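You operate a simulated robot arm through the tools that you are given. There is no shell and no other tool. Be economical: measure what you need, move in short steps, check, and stop when the job is done.

Carry out the task below with a simulated robot arm. There is one attempt and no reset: what you move stays moved.

TASK
Take the almond custard pot and put it on top of the small tier. Then stack the jar marked "beans" from the table on top of the jar labelled "plum".
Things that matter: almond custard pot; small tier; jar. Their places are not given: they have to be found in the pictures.

It is judged by the outcome, as a careful person would: the job done as asked, and still so three seconds after it is handed in. It fails if anything else is knocked over, pushed out of place, dropped, spilled or broken.

THE ROBOT
A 7-joint arm with a two-finger parallel gripper, fixed in place. Base frame: the origin is at the foot of the arm, x ahead of it, y to its left, z up; the work surface is at about z = 0. Lengths are in m, angles in degrees, forces in N, time in s.
With the tool pointing down near the work surface it reaches from about 0.24 to 0.62 m from the base axis. Its first joint turns from -66.0 to 66.0 degrees. Payload 2.6 kg.
Tool frame: the origin (TCP) lies between the finger pads and is the grasp point; the fingertips stand 0.03 m ahead of it; z points along the fingers, y is the line along which they close. The gripper opens to 0.094 m. The fingers are 0.028 m wide and 0.01 m thick; the gripper's body (0.05 by 0.096 m) begins 0.055 m behind the TCP.
Orientation is that of the tool frame in the base frame, as a unit quaternion [x, y, z, w]. With the fingers straight down and closing along the base's y, the tool's x points along the base's -x, its y along +y and its z along -z.

THE INTERFACE
- The arm moves only by the tool move_arm. Its argument "deltas" is a list that holds one entry, the list of rows, each a list of 7 numbers: the turn, a rotation vector about the base's x, y, z in degrees, then the shift along the base's x, y, z in m, then the finger opening in m, from 0 to 0.094. In form: [[[wx, wy, wz, dx, dy, dz, gripper], ...]]. A call has 1 to 10 rows; each row shifts and turns the commanded pose from where the row before left it. A row lasts 0.2 s, in which the tool goes at most 0.05 m and 8.6 degrees; a call with a longer step from one row to the next is refused whole, and so is a gripper value outside its range. A pose out of reach is approached as far as the arm can. The call stops where the force on the tool passes 40 N (or 10 N more than at its start, if that is more) or the arm is blocked; 0.2 s more then pass. The fingers move at their own pace (about 0.072 m/s each) and stop on an object; they squeeze with about 28 N. The grip force told is the motor's: it shows also when the fingers shut on nothing. Time passes only in rows, and 0.2 s behind the last, so rows that do not move let the fingers close. It gives the time, the measured TCP pose, the force on the tool (base axes), the opening and the grip force at its end, in the units of the frame above (readings bear some noise).
- Cameras (640 x 400 px; columns grow to the right, rows downward): "scene" is fixed at [0.0332, 0.4321, 0.5572]; the picture's right is [-0.77, -0.64, 0.00], its down [-0.41, 0.50, -0.76] and it looks along [0.48, -0.59, -0.65] (base axes); focal length 214 px, centre (320, 200). "wrist" rides on the gripper at [-0.037, 0, -0.058] in the tool frame; the picture's right is [0.00, -1.00, 0.00], its down [0.97, 0.00, -0.24] and it looks along [0.24, 0.00, 0.97] (tool axes); focal length 218 px, centre (320, 200).
- grab_frame(camera): a new picture of that camera. No time passes.
- probe_pixels(camera, pixels): for up to 12 pixels [column, row] of the newest picture of that camera ("zoom" is the newest enlarged one), the place [x, y, z] in the base frame of the surface seen there, good to about 0.003 m. No time passes.
- close_up(camera, box): a new picture of the part [left, top, right, bottom] of that camera's present view, enlarged. No time passes.
- hand_in(): hands the job in; it is judged then, once.

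Work in short steps. Measure before you move; look again where a grasp or a placing could have gone wrong, and mend it. You have 80 turns and 38 pictures in all, the two below and enlarged ones among them. Open the gripper and draw the arm clear of the work before you hand the job in, unless the task says otherwise; then end with one line.

The tools are called by a JSON object that holds its "op" and its "data". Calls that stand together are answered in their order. move_arm: Moves the arm, as the interface text tells. Its arguments: {"type":"object","properties":{"deltas":{"type":"array"}},"required":["deltas"]} The other tools are called the same way: grab_frame (camera) takes a picture; probe_pixels (camera, pixels) gives the place of the surface under pixels of a picture; close_up (camera, box) takes an enlarged picture of a part of a camera's view; hand_in () hands the job in.

At the start:

```text
time: 0.0
position: [0.3413, -0.0236, 0.4075]
tcp_rot: [0.0, 1.0, 0.0, 0.0]
contact_force: [0.3, -1.0, 0.1]
finger_gap: 0.0938
gripper_force: 0.1
```

scene: 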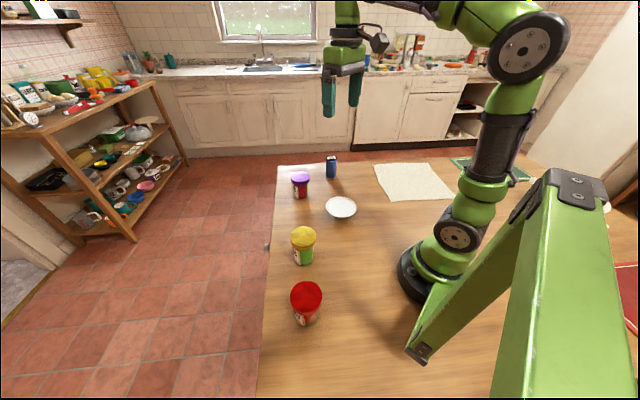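
wrist: 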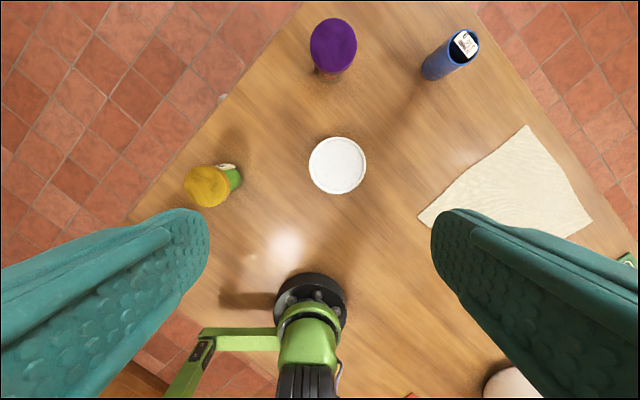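

The pictures show three lidded jars (red, yellow, purple), a white disc, a blue can, and something behind the arm. I'll enlarge them to read the labels.

{"op": "close_up", "data": {"camera": "scene", "box": [260, 140, 380, 215]}}

{"op": "close_up", "data": {"camera": "scene", "box": [260, 215, 420, 335]}}

{"op": "close_up", "data": {"camera": "scene", "box": [440, 140, 640, 265]}}

{"op": "close_up", "data": {"camera": "wrist", "box": [400, 330, 640, 400]}}

```text
5.33 times, centred on (320, 178) of scene
```

zoom: 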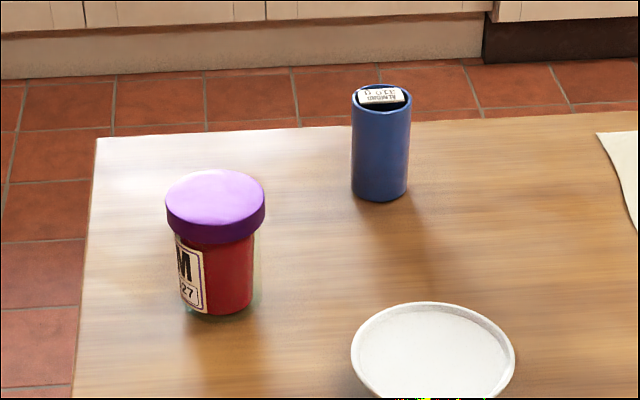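

```text
3.33 times, centred on (340, 275) of scene
```

zoom: 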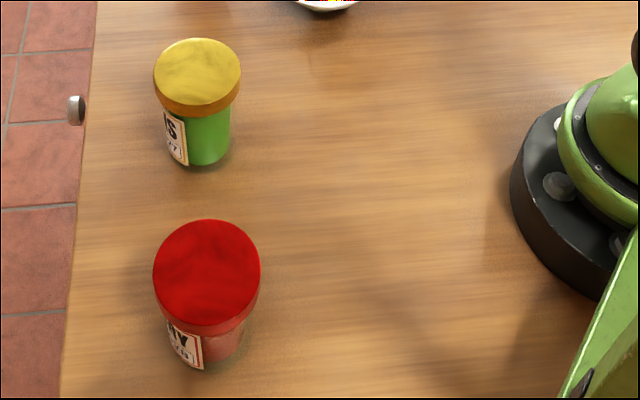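

```text
3.20 times, centred on (540, 202) of scene
```

zoom: 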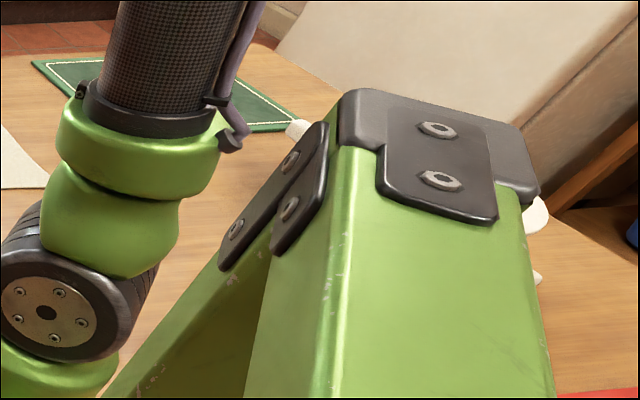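

```text
2.67 times, centred on (520, 365) of wrist
```

zoom: 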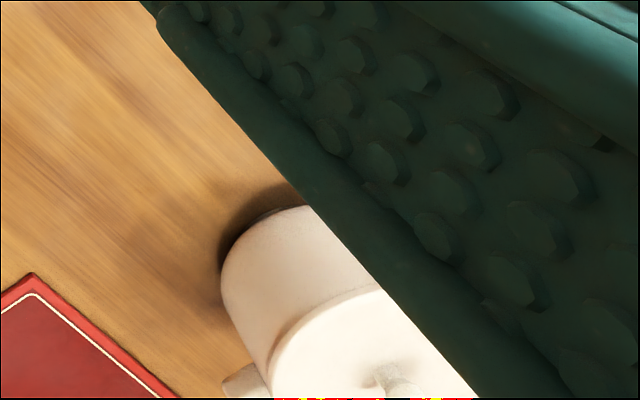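

Yellow reads "..S", purple "..M", and the blue cylinder has a printed label. I'll enlarge those and the white disc.

{"op": "close_up", "data": {"camera": "wrist", "box": [410, 20, 490, 90]}}

{"op": "close_up", "data": {"camera": "scene", "box": [310, 145, 370, 225]}}

{"op": "close_up", "data": {"camera": "wrist", "box": [170, 120, 380, 220]}}

```text
5.71 times, centred on (450, 55) of wrist
```

zoom: 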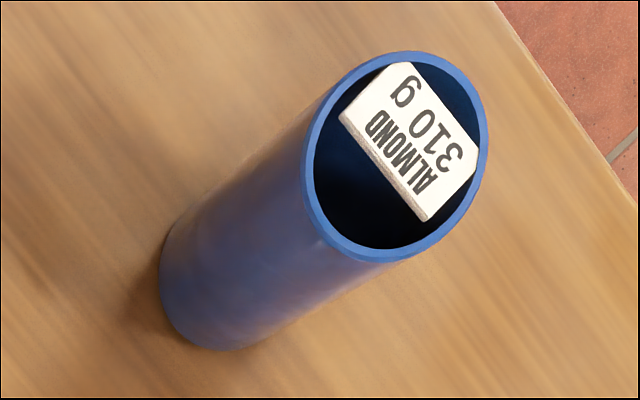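

```text
5.00 times, centred on (340, 185) of scene
```

zoom: 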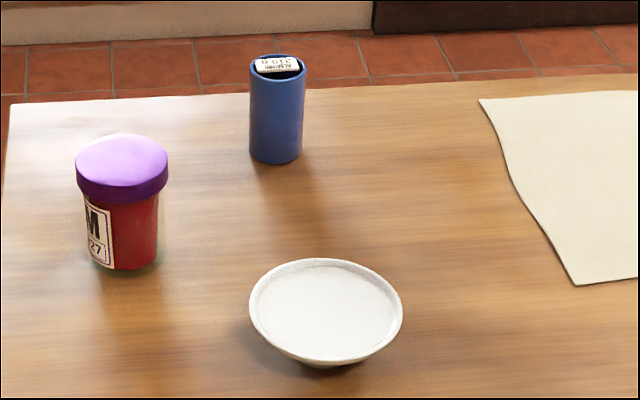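

```text
3.05 times, centred on (275, 170) of wrist
```

zoom: 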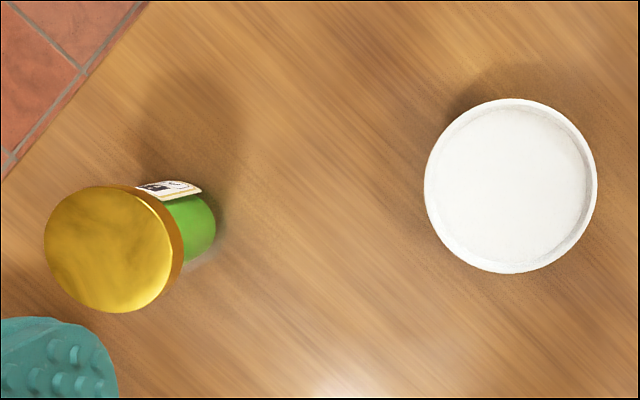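

The blue pot says "ALMOND 310 g", and the white dish on a foot may be the tier. I'll locate everything and check the white object at the lower right.

{"op": "grab_frame", "data": {"camera": "scene"}}

{"op": "probe_pixels", "data": {"camera": "scene", "pixels": [[300, 178], [303, 235], [306, 292], [340, 209], [607, 210], [334, 172], [331, 158], [303, 255], [302, 192], [500, 165], [341, 219], [410, 180]]}}

{"op": "probe_pixels", "data": {"camera": "wrist", "pixels": [[510, 385], [336, 165], [312, 165], [362, 165], [336, 140], [336, 191], [333, 45], [208, 186], [443, 32], [480, 48], [430, 70], [530, 390]]}}

```text
28 pictures are left
```

scene: 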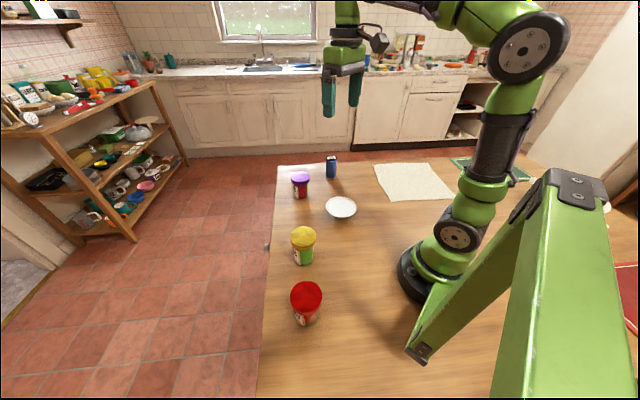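

```text
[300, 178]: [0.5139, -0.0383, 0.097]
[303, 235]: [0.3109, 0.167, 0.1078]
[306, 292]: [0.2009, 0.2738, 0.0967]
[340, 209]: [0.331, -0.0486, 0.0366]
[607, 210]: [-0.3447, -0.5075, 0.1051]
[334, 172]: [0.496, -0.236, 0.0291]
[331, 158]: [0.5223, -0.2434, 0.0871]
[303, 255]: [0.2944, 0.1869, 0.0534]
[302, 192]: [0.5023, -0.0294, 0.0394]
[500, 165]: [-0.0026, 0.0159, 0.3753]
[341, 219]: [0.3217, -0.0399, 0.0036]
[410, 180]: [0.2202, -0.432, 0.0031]
```

```text
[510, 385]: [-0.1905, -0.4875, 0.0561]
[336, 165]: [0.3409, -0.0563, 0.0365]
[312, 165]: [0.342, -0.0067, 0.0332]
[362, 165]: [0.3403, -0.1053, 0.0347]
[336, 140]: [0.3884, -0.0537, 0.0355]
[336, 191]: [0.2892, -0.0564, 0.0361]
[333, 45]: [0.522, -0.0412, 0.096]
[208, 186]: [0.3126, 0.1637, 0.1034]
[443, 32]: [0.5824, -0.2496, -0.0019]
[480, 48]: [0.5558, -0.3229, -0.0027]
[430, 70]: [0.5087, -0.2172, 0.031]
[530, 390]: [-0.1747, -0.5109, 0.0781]
```

The white object at (-0.19,-0.49) is out of reach, so the blue pot at (0.51,-0.24) and the dish at (0.341,-0.056) are the targets. I'll move over the yellow jar's +x side to read its label.

{"op": "move_arm", "data": {"deltas": [[[0, 0, 0, 0.018, 0.035, -0.018, 0.094], [0, 0, 0, 0.018, 0.035, -0.018, 0.094], [0, 0, 0, 0.018, 0.035, -0.018, 0.094], [0, 0, 0, 0.018, 0.035, -0.018, 0.094], [0, 0, 0, 0.018, 0.035, -0.018, 0.094], [0, 0, 0, 0.018, 0.035, -0.018, 0.094]]]}}

{"op": "close_up", "data": {"camera": "wrist", "box": [200, 100, 440, 280]}}

```text
time: 1.4
position: [0.4484, 0.188, 0.2998]
tcp_rot: [0.0, 1.0, 0.0, 0.001]
contact_force: [-0.6, -0.9, -0.6]
finger_gap: 0.0941
gripper_force: 0.0
```

```text
2.22 times, centred on (320, 190) of wrist
```

zoom: 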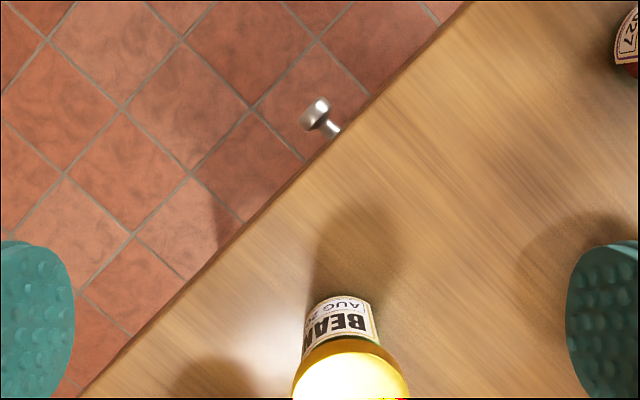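

"BEANS" is confirmed on the yellow jar. Next I move high over the blue pot to measure it.

{"op": "move_arm", "data": {"deltas": [[[0, 0, 0, 0.003, -0.0425, 0, 0.094], [0, 0, 0, 0.003, -0.0425, 0, 0.094], [0, 0, 0, 0.003, -0.0425, 0, 0.094], [0, 0, 0, 0.003, -0.0425, 0, 0.094], [0, 0, 0, 0.003, -0.0425, 0, 0.094], [0, 0, 0, 0.003, -0.0425, 0, 0.094], [0, 0, 0, 0.003, -0.0425, 0, 0.094], [0, 0, 0, 0.003, -0.0425, 0, 0.094], [0, 0, 0, 0.003, -0.0425, 0, 0.094], [0, 0, 0, 0.003, -0.0425, 0, 0.094]]]}}

{"op": "grab_frame", "data": {"camera": "wrist"}}

```text
time: 3.6
position: [0.48, -0.2384, 0.3009]
tcp_rot: [-0.001, 1.0, 0.0, 0.0]
contact_force: [-0.2, 0.8, 0.0]
finger_gap: 0.094
gripper_force: 0.1
```

```text
26 pictures are left
```

wrist: 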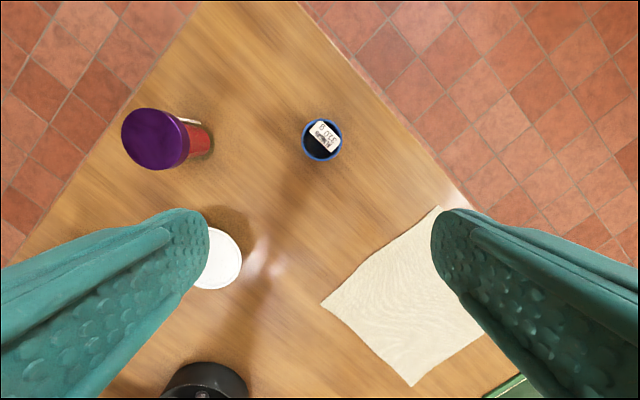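

The blue pot is at (321,139) in the wrist view; I enlarge it to probe its rim.

{"op": "close_up", "data": {"camera": "wrist", "box": [289, 119, 353, 159]}}

```text
10.00 times, centred on (321, 139) of wrist
```

zoom: 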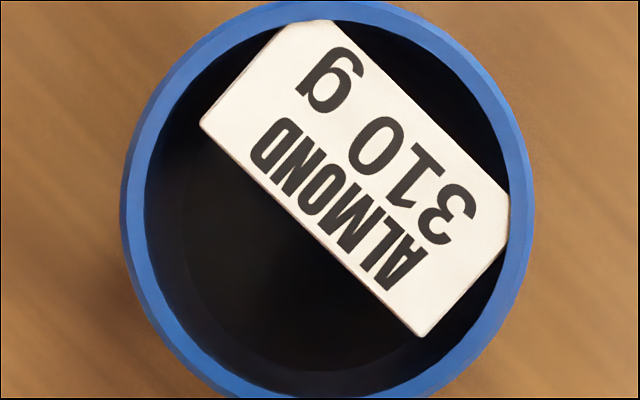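

{"op": "probe_pixels", "data": {"camera": "zoom", "pixels": [[134, 200], [522, 200], [320, 10], [200, 375], [450, 375], [480, 80], [350, 150], [250, 300]]}}

{"op": "probe_pixels", "data": {"camera": "scene", "pixels": [[331, 157], [331, 165], [331, 174], [331, 177], [327, 165], [335, 165]]}}

```text
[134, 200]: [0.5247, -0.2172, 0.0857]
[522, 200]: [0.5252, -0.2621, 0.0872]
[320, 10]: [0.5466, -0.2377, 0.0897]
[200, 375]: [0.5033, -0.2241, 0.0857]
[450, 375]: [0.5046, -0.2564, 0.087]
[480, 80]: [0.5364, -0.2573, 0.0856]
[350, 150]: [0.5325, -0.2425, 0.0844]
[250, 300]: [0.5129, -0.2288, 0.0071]
```

```text
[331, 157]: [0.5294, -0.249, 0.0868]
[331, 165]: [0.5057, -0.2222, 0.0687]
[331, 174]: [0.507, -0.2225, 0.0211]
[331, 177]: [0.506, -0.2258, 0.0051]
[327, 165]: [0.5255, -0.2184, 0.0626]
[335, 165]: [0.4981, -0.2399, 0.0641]
```

The pot's rim centre is (0.524,-0.240), radius about 0.023, height 0.087. I align above it and descend to z≈0.12, then 0.052.

{"op": "move_arm", "data": {"deltas": [[[0, 0, 0, 0.044, -0.0013, 0, 0.094], [0, 0, 0, 0, 0, -0.045, 0.094], [0, 0, 0, 0, 0, -0.045, 0.094], [0, 0, 0, 0, 0, -0.045, 0.094], [0, 0, 0, 0, 0, -0.03, 0.094]]]}}

{"op": "grab_frame", "data": {"camera": "wrist"}}

```text
time: 4.8
position: [0.5007, -0.2366, 0.1336]
tcp_rot: [0.0, 1.0, 0.0, 0.0]
contact_force: [-0.2, -0.5, -1.0]
finger_gap: 0.094
gripper_force: 0.0
out of reach, approached as far as the arm can: row 1
```

```text
24 pictures are left
```

wrist: 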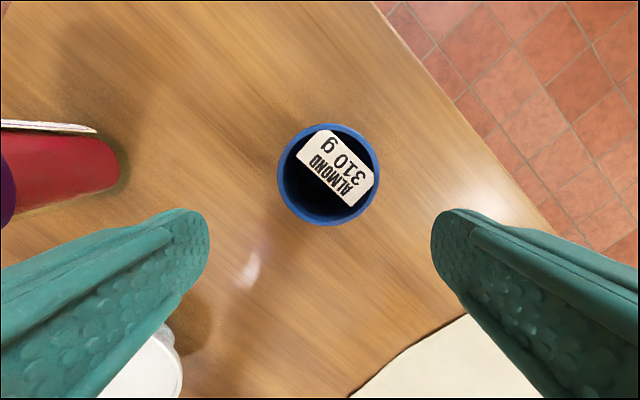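

The arm stopped short at x=0.5007, still above the pot. Lower down the reach is larger, so I correct by +0.0235, -0.003 and check.

{"op": "move_arm", "data": {"deltas": [[[0, 0, 0, 0.0235, -0.0032, -0.01, 0.094], [0, 0, 0, 0, 0, 0, 0.094]]]}}

```text
time: 5.4
position: [0.5243, -0.2386, 0.1239]
tcp_rot: [-0.001, 1.0, 0.0, 0.0]
contact_force: [-0.5, -0.2, 0.0]
finger_gap: 0.0939
gripper_force: 0.1
```

{"op": "move_arm", "data": {"deltas": [[[0, 0, 0, 0, -0.001, -0.035, 0.094], [0, 0, 0, 0, 0, -0.036, 0.094], [0, 0, 0, 0, 0, 0, 0.094], [0, 0, 0, 0, 0, 0, 0.03], [0, 0, 0, 0, 0, 0, 0.03], [0, 0, 0, 0, 0, 0, 0.03]]]}}

```text
time: 6.8
position: [0.524, -0.2398, 0.0538]
tcp_rot: [-0.001, 1.0, -0.001, 0.0]
contact_force: [0.8, 0.1, -0.7]
finger_gap: 0.0493
gripper_force: 27.9
```

Gripped (opening 0.049, 28 N). I lift gently to about z=0.15.

{"op": "move_arm", "data": {"deltas": [[[0, 0, 0, 0, 0, 0.01, 0.03], [0, 0, 0, 0, 0, 0.03, 0.03], [0, 0, 0, -0.01, 0, 0.03, 0.03], [0, 0, 0, -0.02, 0, 0.03, 0.03]]]}}

{"op": "grab_frame", "data": {"camera": "wrist"}}

```text
time: 7.8
position: [0.4938, -0.2402, 0.1554]
tcp_rot: [0.0, 1.0, 0.0, 0.0]
contact_force: [0.8, 0.1, -2.5]
finger_gap: 0.0494
gripper_force: 28.3
```

```text
23 pictures are left
```

wrist: 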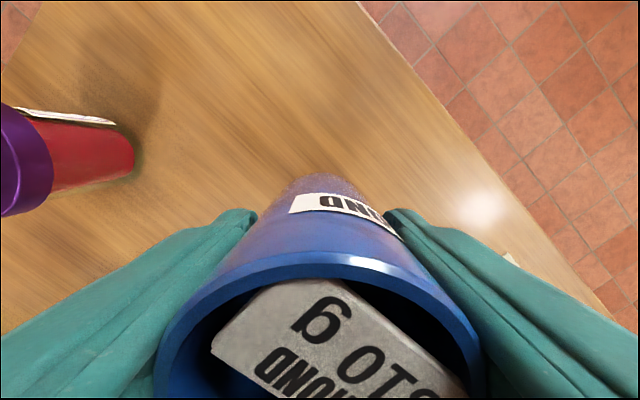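

Pot is held upright. The tier's centre is (0.340,-0.056), top z≈0.036; I carry the pot over it.

{"op": "move_arm", "data": {"deltas": [[[0, 0, 0, -0.012, 0.014, 0, 0.03], [0, 0, 0, -0.026, 0.031, 0, 0.03], [0, 0, 0, -0.026, 0.031, 0, 0.03], [0, 0, 0, -0.026, 0.031, 0, 0.03], [0, 0, 0, -0.026, 0.031, 0, 0.03], [0, 0, 0, -0.026, 0.031, 0, 0.03], [0, 0, 0, -0.012, 0.015, 0, 0.03], [0, 0, 0, 0, 0, 0, 0.03]]]}}

{"op": "close_up", "data": {"camera": "scene", "box": [290, 150, 390, 230]}}

```text
time: 9.6
position: [0.3391, -0.0568, 0.1545]
tcp_rot: [0.0, 1.0, -0.001, 0.001]
contact_force: [-0.1, 0.2, -2.7]
finger_gap: 0.0489
gripper_force: 27.5
```

```text
5.00 times, centred on (340, 190) of scene
```

zoom: 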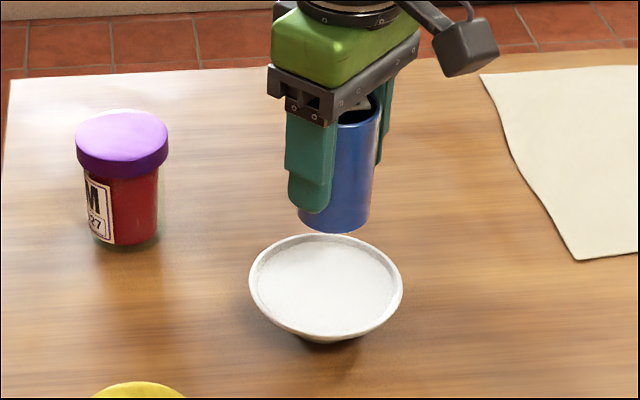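

{"op": "probe_pixels", "data": {"camera": "zoom", "pixels": [[326, 290], [280, 290], [370, 290], [326, 318], [254, 290], [398, 290], [326, 240], [326, 335]]}}

```text
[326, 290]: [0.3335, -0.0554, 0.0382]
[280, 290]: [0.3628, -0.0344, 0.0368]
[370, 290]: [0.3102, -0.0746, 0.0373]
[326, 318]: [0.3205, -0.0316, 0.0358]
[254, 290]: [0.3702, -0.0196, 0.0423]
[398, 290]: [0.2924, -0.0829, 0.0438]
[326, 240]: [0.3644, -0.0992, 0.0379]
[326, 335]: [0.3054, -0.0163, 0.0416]
```

The tier floor is z≈0.037 with a rim at ≈0.043. I lower to TCP z≈0.095, nearly touching.

{"op": "move_arm", "data": {"deltas": [[[0, 0, 0, -0.001, 0.001, -0.02, 0.03], [0, 0, 0, 0, 0, -0.02, 0.03], [0, 0, 0, 0, 0, -0.014, 0.03], [0, 0, 0, 0, 0, -0.006, 0.03], [0, 0, 0, 0, 0, 0, 0.03]]]}}

{"op": "move_arm", "data": {"deltas": [[[0, 0, 0, 0, 0, -0.0015, 0.03], [0, 0, 0, 0, 0, 0, 0.03]]]}}

```text
time: 10.8
position: [0.3396, -0.0555, 0.0934]
tcp_rot: [0.0, 1.0, 0.0, 0.0]
contact_force: [-0.5, 0.3, -2.2]
finger_gap: 0.0492
gripper_force: 28.0
```

```text
time: 11.4
position: [0.3388, -0.056, 0.0924]
tcp_rot: [0.0, 1.0, 0.0, 0.001]
contact_force: [0.3, 0.2, -3.4]
finger_gap: 0.0492
gripper_force: 28.2
```

No contact yet; I go down in small steps.

{"op": "move_arm", "data": {"deltas": [[[0, 0, 0, 0, 0, -0.001, 0.03], [0, 0, 0, 0, 0, 0, 0.03]]]}}

{"op": "move_arm", "data": {"deltas": [[[0, 0, 0, 0, 0, -0.001, 0.03], [0, 0, 0, 0, 0, 0, 0.03]]]}}

```text
time: 12.0
position: [0.3401, -0.0558, 0.0915]
tcp_rot: [0.0, 1.0, 0.0, 0.0]
contact_force: [0.7, -0.4, -2.3]
finger_gap: 0.0492
gripper_force: 27.5
```

```text
time: 12.6
position: [0.3406, -0.0559, 0.0903]
tcp_rot: [0.0, 1.0, 0.0, 0.0]
contact_force: [-0.3, -0.1, -1.9]
finger_gap: 0.049
gripper_force: 27.9
```

{"op": "move_arm", "data": {"deltas": [[[0, 0, 0, 0, 0, -0.001, 0.03], [0, 0, 0, 0, 0, 0, 0.03]]]}}

{"op": "move_arm", "data": {"deltas": [[[0, 0, 0, 0, 0, -0.001, 0.03], [0, 0, 0, 0, 0, 0, 0.03]]]}}

{"op": "close_up", "data": {"camera": "scene", "box": [300, 165, 380, 225]}}

```text
time: 13.2
position: [0.34, -0.0563, 0.0895]
tcp_rot: [0.0, 1.0, 0.0, 0.0]
contact_force: [-4.1, 0.2, 10.7]
finger_gap: 0.0494
gripper_force: 27.7
```

```text
time: 13.8
position: [0.3404, -0.0564, 0.0886]
tcp_rot: [0.0, 1.0, 0.001, 0.002]
contact_force: [-3.4, 1.4, 24.1]
finger_gap: 0.0493
gripper_force: 27.7
```

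```text
6.67 times, centred on (340, 195) of scene
```

zoom: 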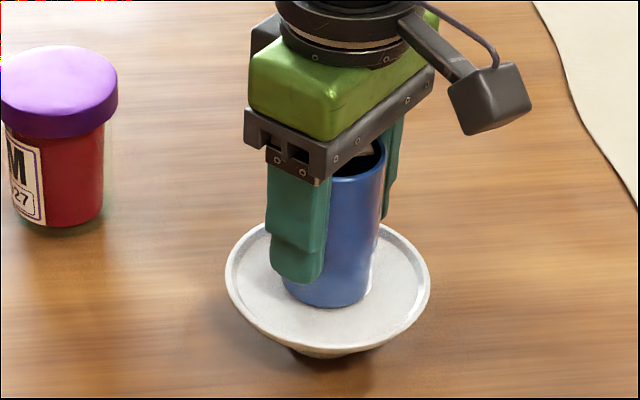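

Contact made (24 N), pot centred. I ease up 1 mm, then open gradually.

{"op": "move_arm", "data": {"deltas": [[[0, 0, 0, 0, 0, 0.001, 0.03], [0, 0, 0, 0, 0, 0.0003, 0.05], [0, 0, 0, 0, 0, 0, 0.06], [0, 0, 0, 0, 0, 0, 0.075], [0, 0, 0, 0, 0, 0, 0.075]]]}}

{"op": "close_up", "data": {"camera": "scene", "box": [300, 165, 380, 225]}}

```text
time: 15.0
position: [0.3386, -0.056, 0.0883]
tcp_rot: [0.0, 1.0, 0.0, 0.0]
contact_force: [0.3, 0.3, 0.2]
finger_gap: 0.075
gripper_force: 0.0
```

```text
6.67 times, centred on (340, 195) of scene
```

zoom: 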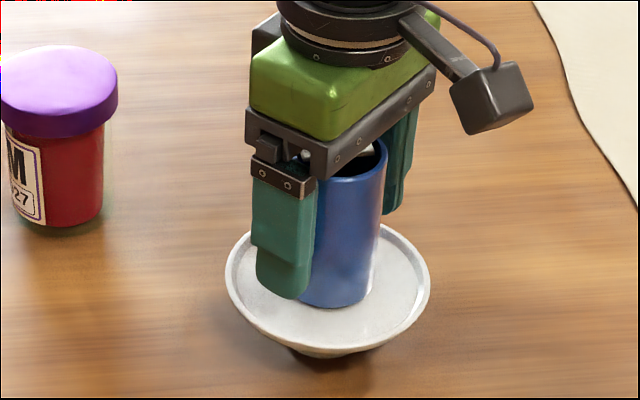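

Released and steady. I rise straight up, then move over the beans jar.

{"op": "move_arm", "data": {"deltas": [[[0, 0, 0, 0, 0, 0.02, 0.075], [0, 0, 0, 0, 0, 0.04, 0.075], [0, 0, 0, 0, 0, 0.045, 0.094], [0, 0, 0, 0, 0, 0.045, 0.094], [0, 0, 0, 0, 0, 0.04, 0.094], [0, 0, 0, -0.004, 0.045, 0, 0.094], [0, 0, 0, -0.004, 0.045, 0, 0.094], [0, 0, 0, -0.004, 0.045, 0, 0.094], [0, 0, 0, -0.004, 0.045, 0, 0.094], [0, 0, 0, -0.004, 0.04, 0, 0.094]]]}}

{"op": "grab_frame", "data": {"camera": "wrist"}}

{"op": "grab_frame", "data": {"camera": "scene"}}

```text
time: 17.2
position: [0.3204, 0.1632, 0.2786]
tcp_rot: [-0.001, 1.0, 0.001, 0.001]
contact_force: [-0.1, 0.2, 0.1]
finger_gap: 0.0941
gripper_force: 0.0
```

```text
19 pictures are left
```

wrist: 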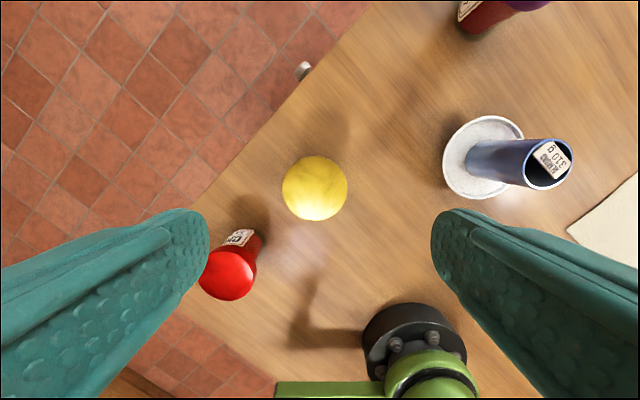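

```text
18 pictures are left
```

scene: 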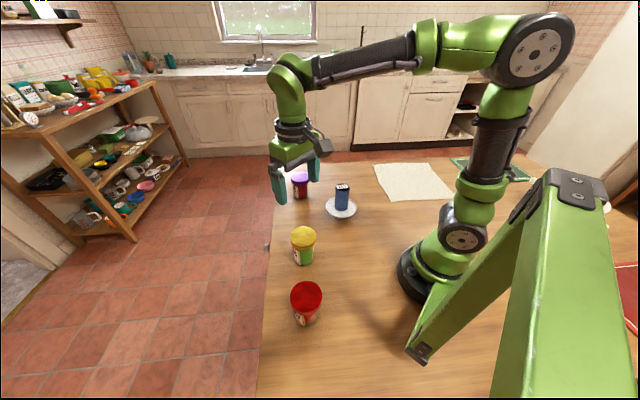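

The pot stands on the tier. Yellow lid spans about (282–348, 155–221); I probe its edges plus the jar bodies.

{"op": "probe_pixels", "data": {"camera": "wrist", "pixels": [[314, 188], [285, 188], [345, 188], [314, 159], [314, 218], [292, 168], [336, 168], [292, 208], [336, 208]]}}

{"op": "close_up", "data": {"camera": "scene", "box": [278, 217, 333, 272]}}

```text
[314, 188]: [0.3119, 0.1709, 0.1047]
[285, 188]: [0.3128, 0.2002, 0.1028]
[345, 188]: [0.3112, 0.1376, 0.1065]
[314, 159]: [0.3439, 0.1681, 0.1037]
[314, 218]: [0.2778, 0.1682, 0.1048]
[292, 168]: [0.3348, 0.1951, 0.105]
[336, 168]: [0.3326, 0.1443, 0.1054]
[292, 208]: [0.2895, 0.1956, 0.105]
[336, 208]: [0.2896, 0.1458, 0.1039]
```

```text
7.27 times, centred on (306, 244) of scene
```

zoom: 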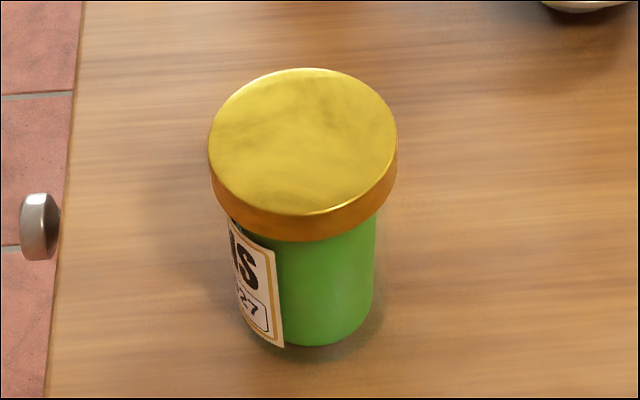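

The lid's centre is (0.311,0.169), radius ~0.034, top z≈0.105. I align and descend halfway.

{"op": "move_arm", "data": {"deltas": [[[0, 0, 0, -0.0094, 0.006, 0, 0.094], [0, 0, 0, 0, 0, -0.04, 0.094], [0, 0, 0, 0, 0, -0.04, 0.094], [0, 0, 0, 0, 0, -0.04, 0.094], [0, 0, 0, 0, 0, 0, 0.094]]]}}

{"op": "close_up", "data": {"camera": "scene", "box": [260, 190, 360, 290]}}

```text
time: 18.4
position: [0.3099, 0.1691, 0.158]
tcp_rot: [0.001, 1.0, 0.001, 0.0]
contact_force: [0.4, -0.8, -0.3]
finger_gap: 0.0938
gripper_force: 0.0
```

```text
4.00 times, centred on (310, 240) of scene
```

zoom: 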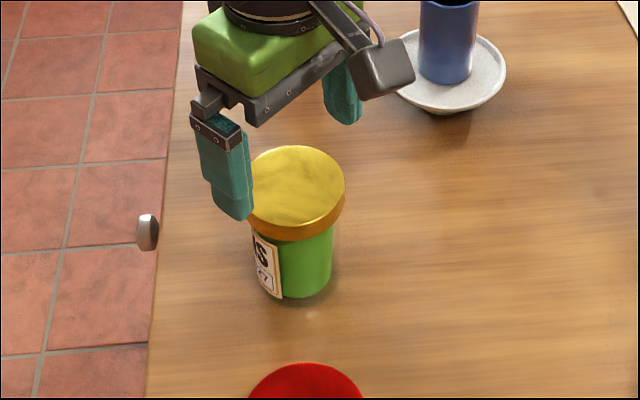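

The fingers straddle the lid. I descend to z≈0.09 and close.

{"op": "move_arm", "data": {"deltas": [[[0, 0, 0, 0.001, 0, -0.035, 0.094], [0, 0, 0, 0, 0, -0.033, 0.094], [0, 0, 0, 0, 0, 0, 0.094], [0, 0, 0, 0, 0, 0, 0.05], [0, 0, 0, 0, 0, 0, 0.05], [0, 0, 0, 0, 0, 0, 0.05]]]}}

{"op": "move_arm", "data": {"deltas": [[[0, 0, 0, 0, 0, 0.01, 0.05], [0, 0, 0, 0, 0, 0.03, 0.05], [0, 0, 0, 0, 0, 0.04, 0.05], [0, 0, 0, 0, 0, 0.04, 0.05], [0, 0, 0, 0, 0, 0.03, 0.05]]]}}

{"op": "close_up", "data": {"camera": "scene", "box": [240, 150, 380, 290]}}

```text
time: 19.8
position: [0.3107, 0.1699, 0.0911]
tcp_rot: [0.0, 1.0, 0.001, 0.0]
contact_force: [-0.3, -0.4, -0.6]
finger_gap: 0.0719
gripper_force: 27.6
```

```text
time: 21.0
position: [0.3111, 0.1688, 0.2409]
tcp_rot: [0.0, 1.0, 0.0, 0.0]
contact_force: [-1.3, 0.0, -1.8]
finger_gap: 0.072
gripper_force: 27.6
```

```text
2.86 times, centred on (310, 220) of scene
```

zoom: 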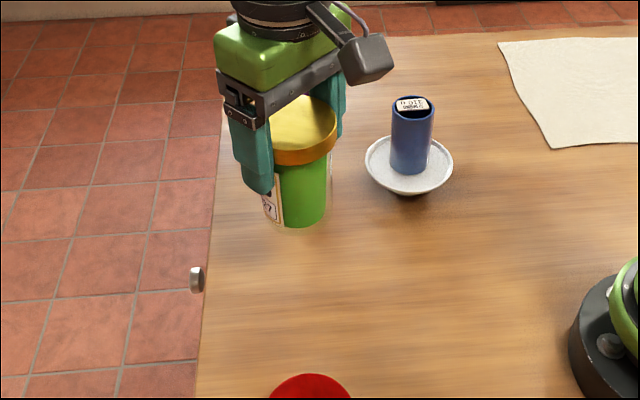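

Jar held whole. Now I get the purple lid's centre from the scene.

{"op": "close_up", "data": {"camera": "scene", "box": [280, 160, 320, 210]}}

{"op": "close_up", "data": {"camera": "wrist", "box": [400, 0, 640, 150]}}

```text
8.00 times, centred on (300, 185) of scene
```

zoom: 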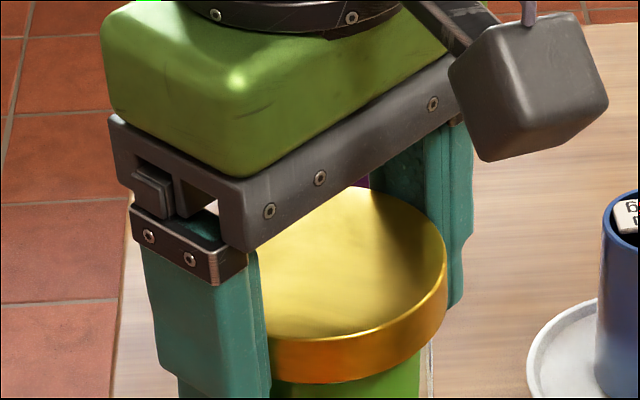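

```text
2.67 times, centred on (520, 75) of wrist
```

zoom: 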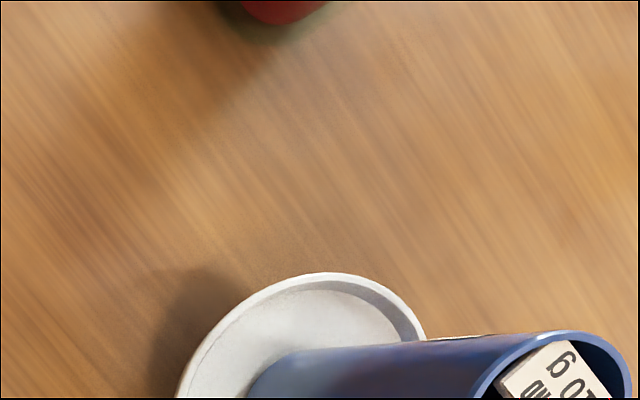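

The arm hides the plum jar. I move to (0.43,0.10) with z kept high and look again.

{"op": "move_arm", "data": {"deltas": [[[0, 0, 0, 0.015, -0.008, 0, 0.05], [0, 0, 0, 0.03, -0.017, 0, 0.05], [0, 0, 0, 0.03, -0.017, 0, 0.05], [0, 0, 0, 0.03, -0.017, 0, 0.05], [0, 0, 0, 0.015, -0.008, 0, 0.05], [0, 0, 0, 0, 0, 0, 0.05]]]}}

{"op": "grab_frame", "data": {"camera": "wrist"}}

{"op": "close_up", "data": {"camera": "scene", "box": [270, 150, 350, 210]}}

```text
time: 22.4
position: [0.4307, 0.102, 0.2408]
tcp_rot: [0.001, 1.0, 0.0, 0.0]
contact_force: [-0.5, 0.4, -2.1]
finger_gap: 0.072
gripper_force: 27.9
```

```text
12 pictures are left
```

wrist: 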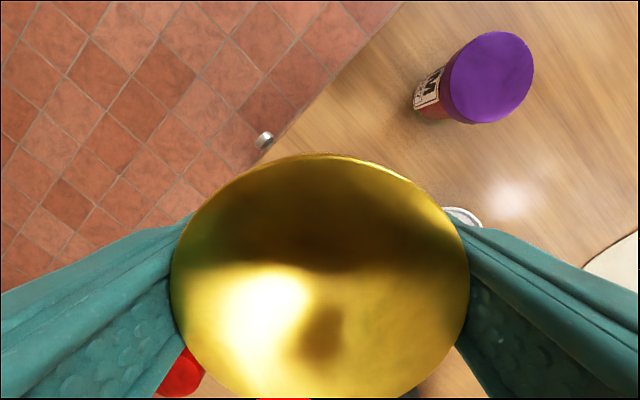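

```text
6.67 times, centred on (310, 180) of scene
```

zoom: 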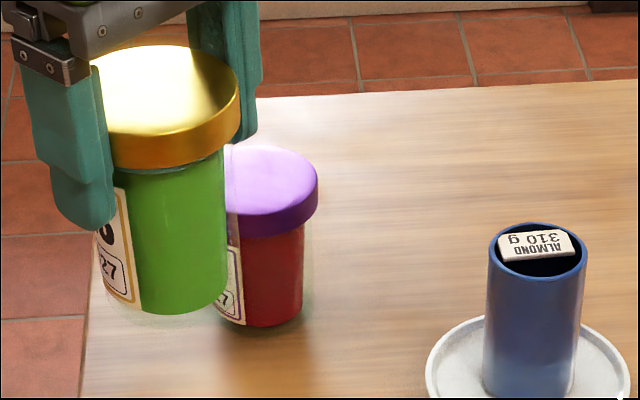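

Purple lid at (491,77) in the wrist view; I probe its top and edges.

{"op": "probe_pixels", "data": {"camera": "wrist", "pixels": [[491, 77], [455, 85], [529, 72], [495, 37], [488, 118], [468, 49], [523, 52], [515, 107], [462, 105]]}}

{"op": "close_up", "data": {"camera": "wrist", "box": [400, 20, 540, 130]}}

```text
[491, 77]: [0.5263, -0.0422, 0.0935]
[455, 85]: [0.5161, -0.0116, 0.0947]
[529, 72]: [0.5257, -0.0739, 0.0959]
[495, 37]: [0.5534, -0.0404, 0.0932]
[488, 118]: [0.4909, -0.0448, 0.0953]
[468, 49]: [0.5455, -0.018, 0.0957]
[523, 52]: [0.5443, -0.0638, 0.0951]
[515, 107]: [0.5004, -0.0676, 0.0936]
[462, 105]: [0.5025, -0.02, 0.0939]
```

```text
3.64 times, centred on (470, 75) of wrist
```

zoom: 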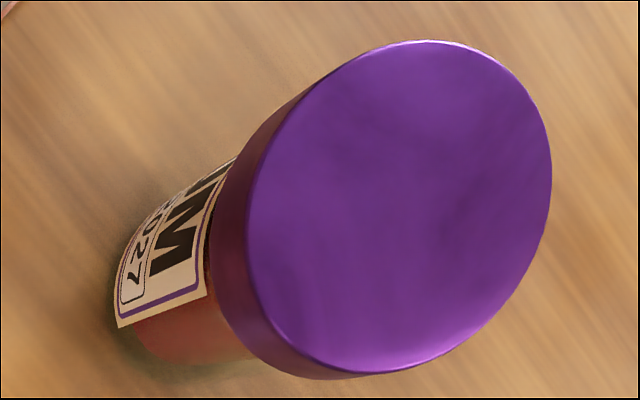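

The plum lid's centre is (0.5227,-0.0427), top z≈0.095. I move the beans jar above it at the present height.

{"op": "move_arm", "data": {"deltas": [[[0, 0, 0, 0.012, -0.019, 0, 0.05], [0, 0, 0, 0.022, -0.035, 0, 0.05], [0, 0, 0, 0.022, -0.035, 0, 0.05], [0, 0, 0, 0.022, -0.035, 0, 0.05], [0, 0, 0, 0.014, -0.0205, 0, 0.05], [0, 0, 0, 0, 0, 0, 0.05]]]}}

{"op": "close_up", "data": {"camera": "scene", "box": [260, 130, 350, 210]}}

```text
time: 23.8
position: [0.525, -0.0418, 0.2427]
tcp_rot: [0.0, 1.0, 0.0, 0.0]
contact_force: [-0.2, 0.0, -2.2]
finger_gap: 0.0718
gripper_force: 28.2
```

```text
5.00 times, centred on (305, 170) of scene
```

zoom: 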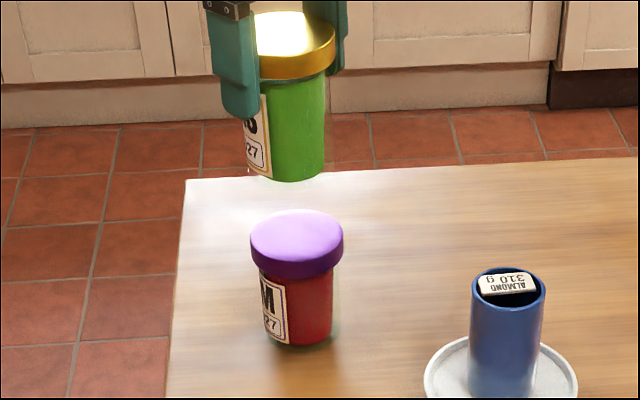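

Aligned. I lower by about 0.045 with a small x correction.

{"op": "move_arm", "data": {"deltas": [[[0, 0, 0, -0.0015, -0.0005, -0.02, 0.05], [0, 0, 0, 0, 0, -0.018, 0.05], [0, 0, 0, 0, 0, -0.009, 0.05], [0, 0, 0, 0, 0, 0, 0.05]]]}}

{"op": "close_up", "data": {"camera": "scene", "box": [270, 135, 340, 205]}}

```text
time: 24.8
position: [0.5211, -0.0423, 0.1942]
tcp_rot: [0.0, 1.0, 0.0, 0.001]
contact_force: [-0.4, -1.2, -2.3]
finger_gap: 0.0719
gripper_force: 27.9
```

```text
5.71 times, centred on (305, 170) of scene
```

zoom: 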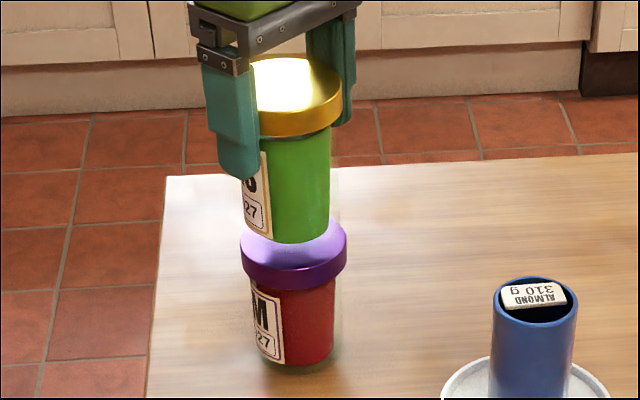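

Nearly touching and well centred. I go down in small steps to feel contact.

{"op": "move_arm", "data": {"deltas": [[[0, 0, 0, 0.001, 0, -0.003, 0.05], [0, 0, 0, 0, 0, -0.002, 0.05], [0, 0, 0, 0, 0, 0, 0.05]]]}}

{"op": "move_arm", "data": {"deltas": [[[0, 0, 0, 0, 0, -0.001, 0.05], [0, 0, 0, 0, 0, 0, 0.05]]]}}

```text
time: 25.6
position: [0.522, -0.0424, 0.1874]
tcp_rot: [0.0, 1.0, 0.0, 0.0]
contact_force: [-0.2, 1.2, -3.0]
finger_gap: 0.0715
gripper_force: 28.0
```

```text
time: 26.2
position: [0.5222, -0.0423, 0.1876]
tcp_rot: [0.0, 1.0, 0.0, -0.001]
contact_force: [0.4, -0.2, -3.5]
finger_gap: 0.072
gripper_force: 28.2
```

{"op": "move_arm", "data": {"deltas": [[[0, 0, 0, 0, 0, -0.001, 0.05], [0, 0, 0, 0, 0, 0, 0.05]]]}}

{"op": "move_arm", "data": {"deltas": [[[0, 0, 0, 0, 0, -0.001, 0.05], [0, 0, 0, 0, 0, 0, 0.05]]]}}

```text
time: 26.8
position: [0.5216, -0.0414, 0.1873]
tcp_rot: [0.001, 1.0, 0.0, 0.0]
contact_force: [0.8, -0.1, -2.7]
finger_gap: 0.0718
gripper_force: 27.7
```

```text
time: 27.4
position: [0.5211, -0.0427, 0.1865]
tcp_rot: [0.0, 1.0, 0.0, 0.0]
contact_force: [-0.1, -0.1, -3.0]
finger_gap: 0.0716
gripper_force: 28.9
```

{"op": "move_arm", "data": {"deltas": [[[0, 0, 0, 0, 0, -0.001, 0.05], [0, 0, 0, 0, 0, 0, 0.05]]]}}

```text
time: 28.0
position: [0.5222, -0.0422, 0.186]
tcp_rot: [0.0, 1.0, 0.0, 0.0]
contact_force: [-0.8, 0.9, 3.0]
finger_gap: 0.0719
gripper_force: 27.5
```

Contact begins (force up from -3 to +3 N). One half-millimetre more, then I open evenly.

{"op": "move_arm", "data": {"deltas": [[[0, 0, 0, 0, 0, -0.0003, 0.05], [0, 0, 0, 0, 0, 0, 0.07], [0, 0, 0, 0, 0, 0, 0.08], [0, 0, 0, 0, 0, 0, 0.094], [0, 0, 0, 0, 0, 0, 0.094]]]}}

{"op": "close_up", "data": {"camera": "scene", "box": [270, 135, 340, 205]}}

```text
time: 29.2
position: [0.5224, -0.0421, 0.1849]
tcp_rot: [0.0, 1.0, -0.001, 0.0]
contact_force: [-0.3, -0.3, -0.1]
finger_gap: 0.0942
gripper_force: 0.0
```

```text
5.71 times, centred on (305, 170) of scene
```

zoom: 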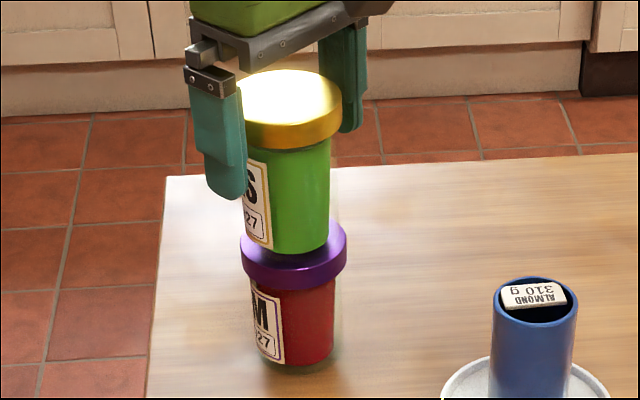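

The stack stands. I rise straight up slowly, then draw back once above the lid.

{"op": "move_arm", "data": {"deltas": [[[0, 0, 0, 0, 0, 0.015, 0.094], [0, 0, 0, 0, 0, 0.02, 0.094], [0, 0, 0, 0, 0, 0.025, 0.094], [0, 0, 0, 0, 0, 0.02, 0.094], [0, 0, 0, 0, 0, 0, 0.094]]]}}

{"op": "move_arm", "data": {"deltas": [[[0, 0, 0, -0.02, 0, 0.03, 0.094], [0, 0, 0, -0.03, 0, 0.03, 0.094], [0, 0, 0, -0.03, 0, 0.03, 0.094], [0, 0, 0, -0.03, 0, 0.03, 0.094], [0, 0, 0, -0.03, 0, 0.01, 0.094], [0, 0, 0, -0.03, 0, 0, 0.094]]]}}

{"op": "grab_frame", "data": {"camera": "scene"}}

{"op": "close_up", "data": {"camera": "scene", "box": [270, 135, 370, 225]}}

```text
time: 30.4
position: [0.5218, -0.0424, 0.2646]
tcp_rot: [0.0, 1.0, 0.001, 0.0]
contact_force: [0.6, -0.3, -0.4]
finger_gap: 0.0941
gripper_force: 0.1
```

```text
time: 31.8
position: [0.351, -0.0427, 0.3961]
tcp_rot: [-0.001, 1.0, -0.001, 0.0]
contact_force: [0.6, -0.3, -0.7]
finger_gap: 0.0939
gripper_force: 0.1
```

```text
6 pictures are left
```

scene: 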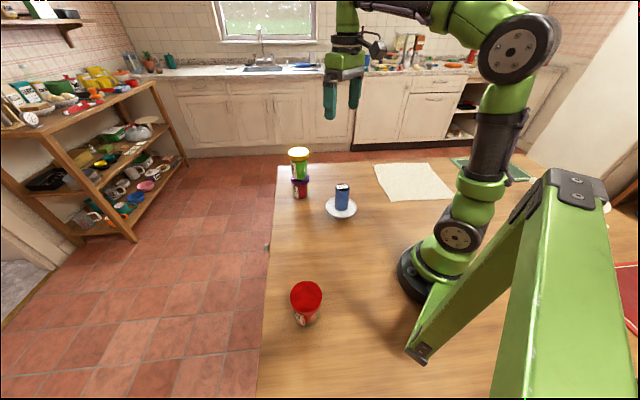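

```text
4.44 times, centred on (320, 180) of scene
```

zoom: 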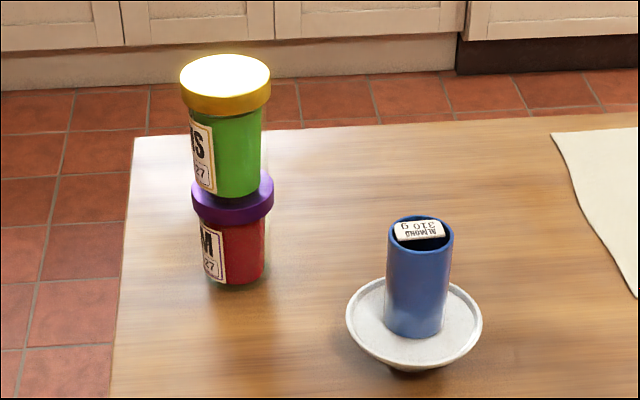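

Both placings look right. I probe the yellow lid once to confirm it is level and centred.

{"op": "probe_pixels", "data": {"camera": "zoom", "pixels": [[225, 77], [185, 77], [266, 77], [225, 58], [225, 93], [420, 230], [395, 225], [447, 225]]}}

```text
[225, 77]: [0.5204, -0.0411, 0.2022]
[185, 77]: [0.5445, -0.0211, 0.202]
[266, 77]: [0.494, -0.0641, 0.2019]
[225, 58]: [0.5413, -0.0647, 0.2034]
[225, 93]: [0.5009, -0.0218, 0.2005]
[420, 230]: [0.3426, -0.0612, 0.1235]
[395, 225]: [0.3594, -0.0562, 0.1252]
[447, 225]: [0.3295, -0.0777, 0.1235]
```

The lid is level at z≈0.202 and centred over the plum jar, and the pot is level on the tier. The arm is clear, so I hand in.

{"op": "hand_in", "data": {}}

```text
The job is handed in.
```

The almond custard pot is on the small tier and the beans jar is stacked on the plum jar. Both stood level when last checked, nothing else was disturbed, and the job is handed in.
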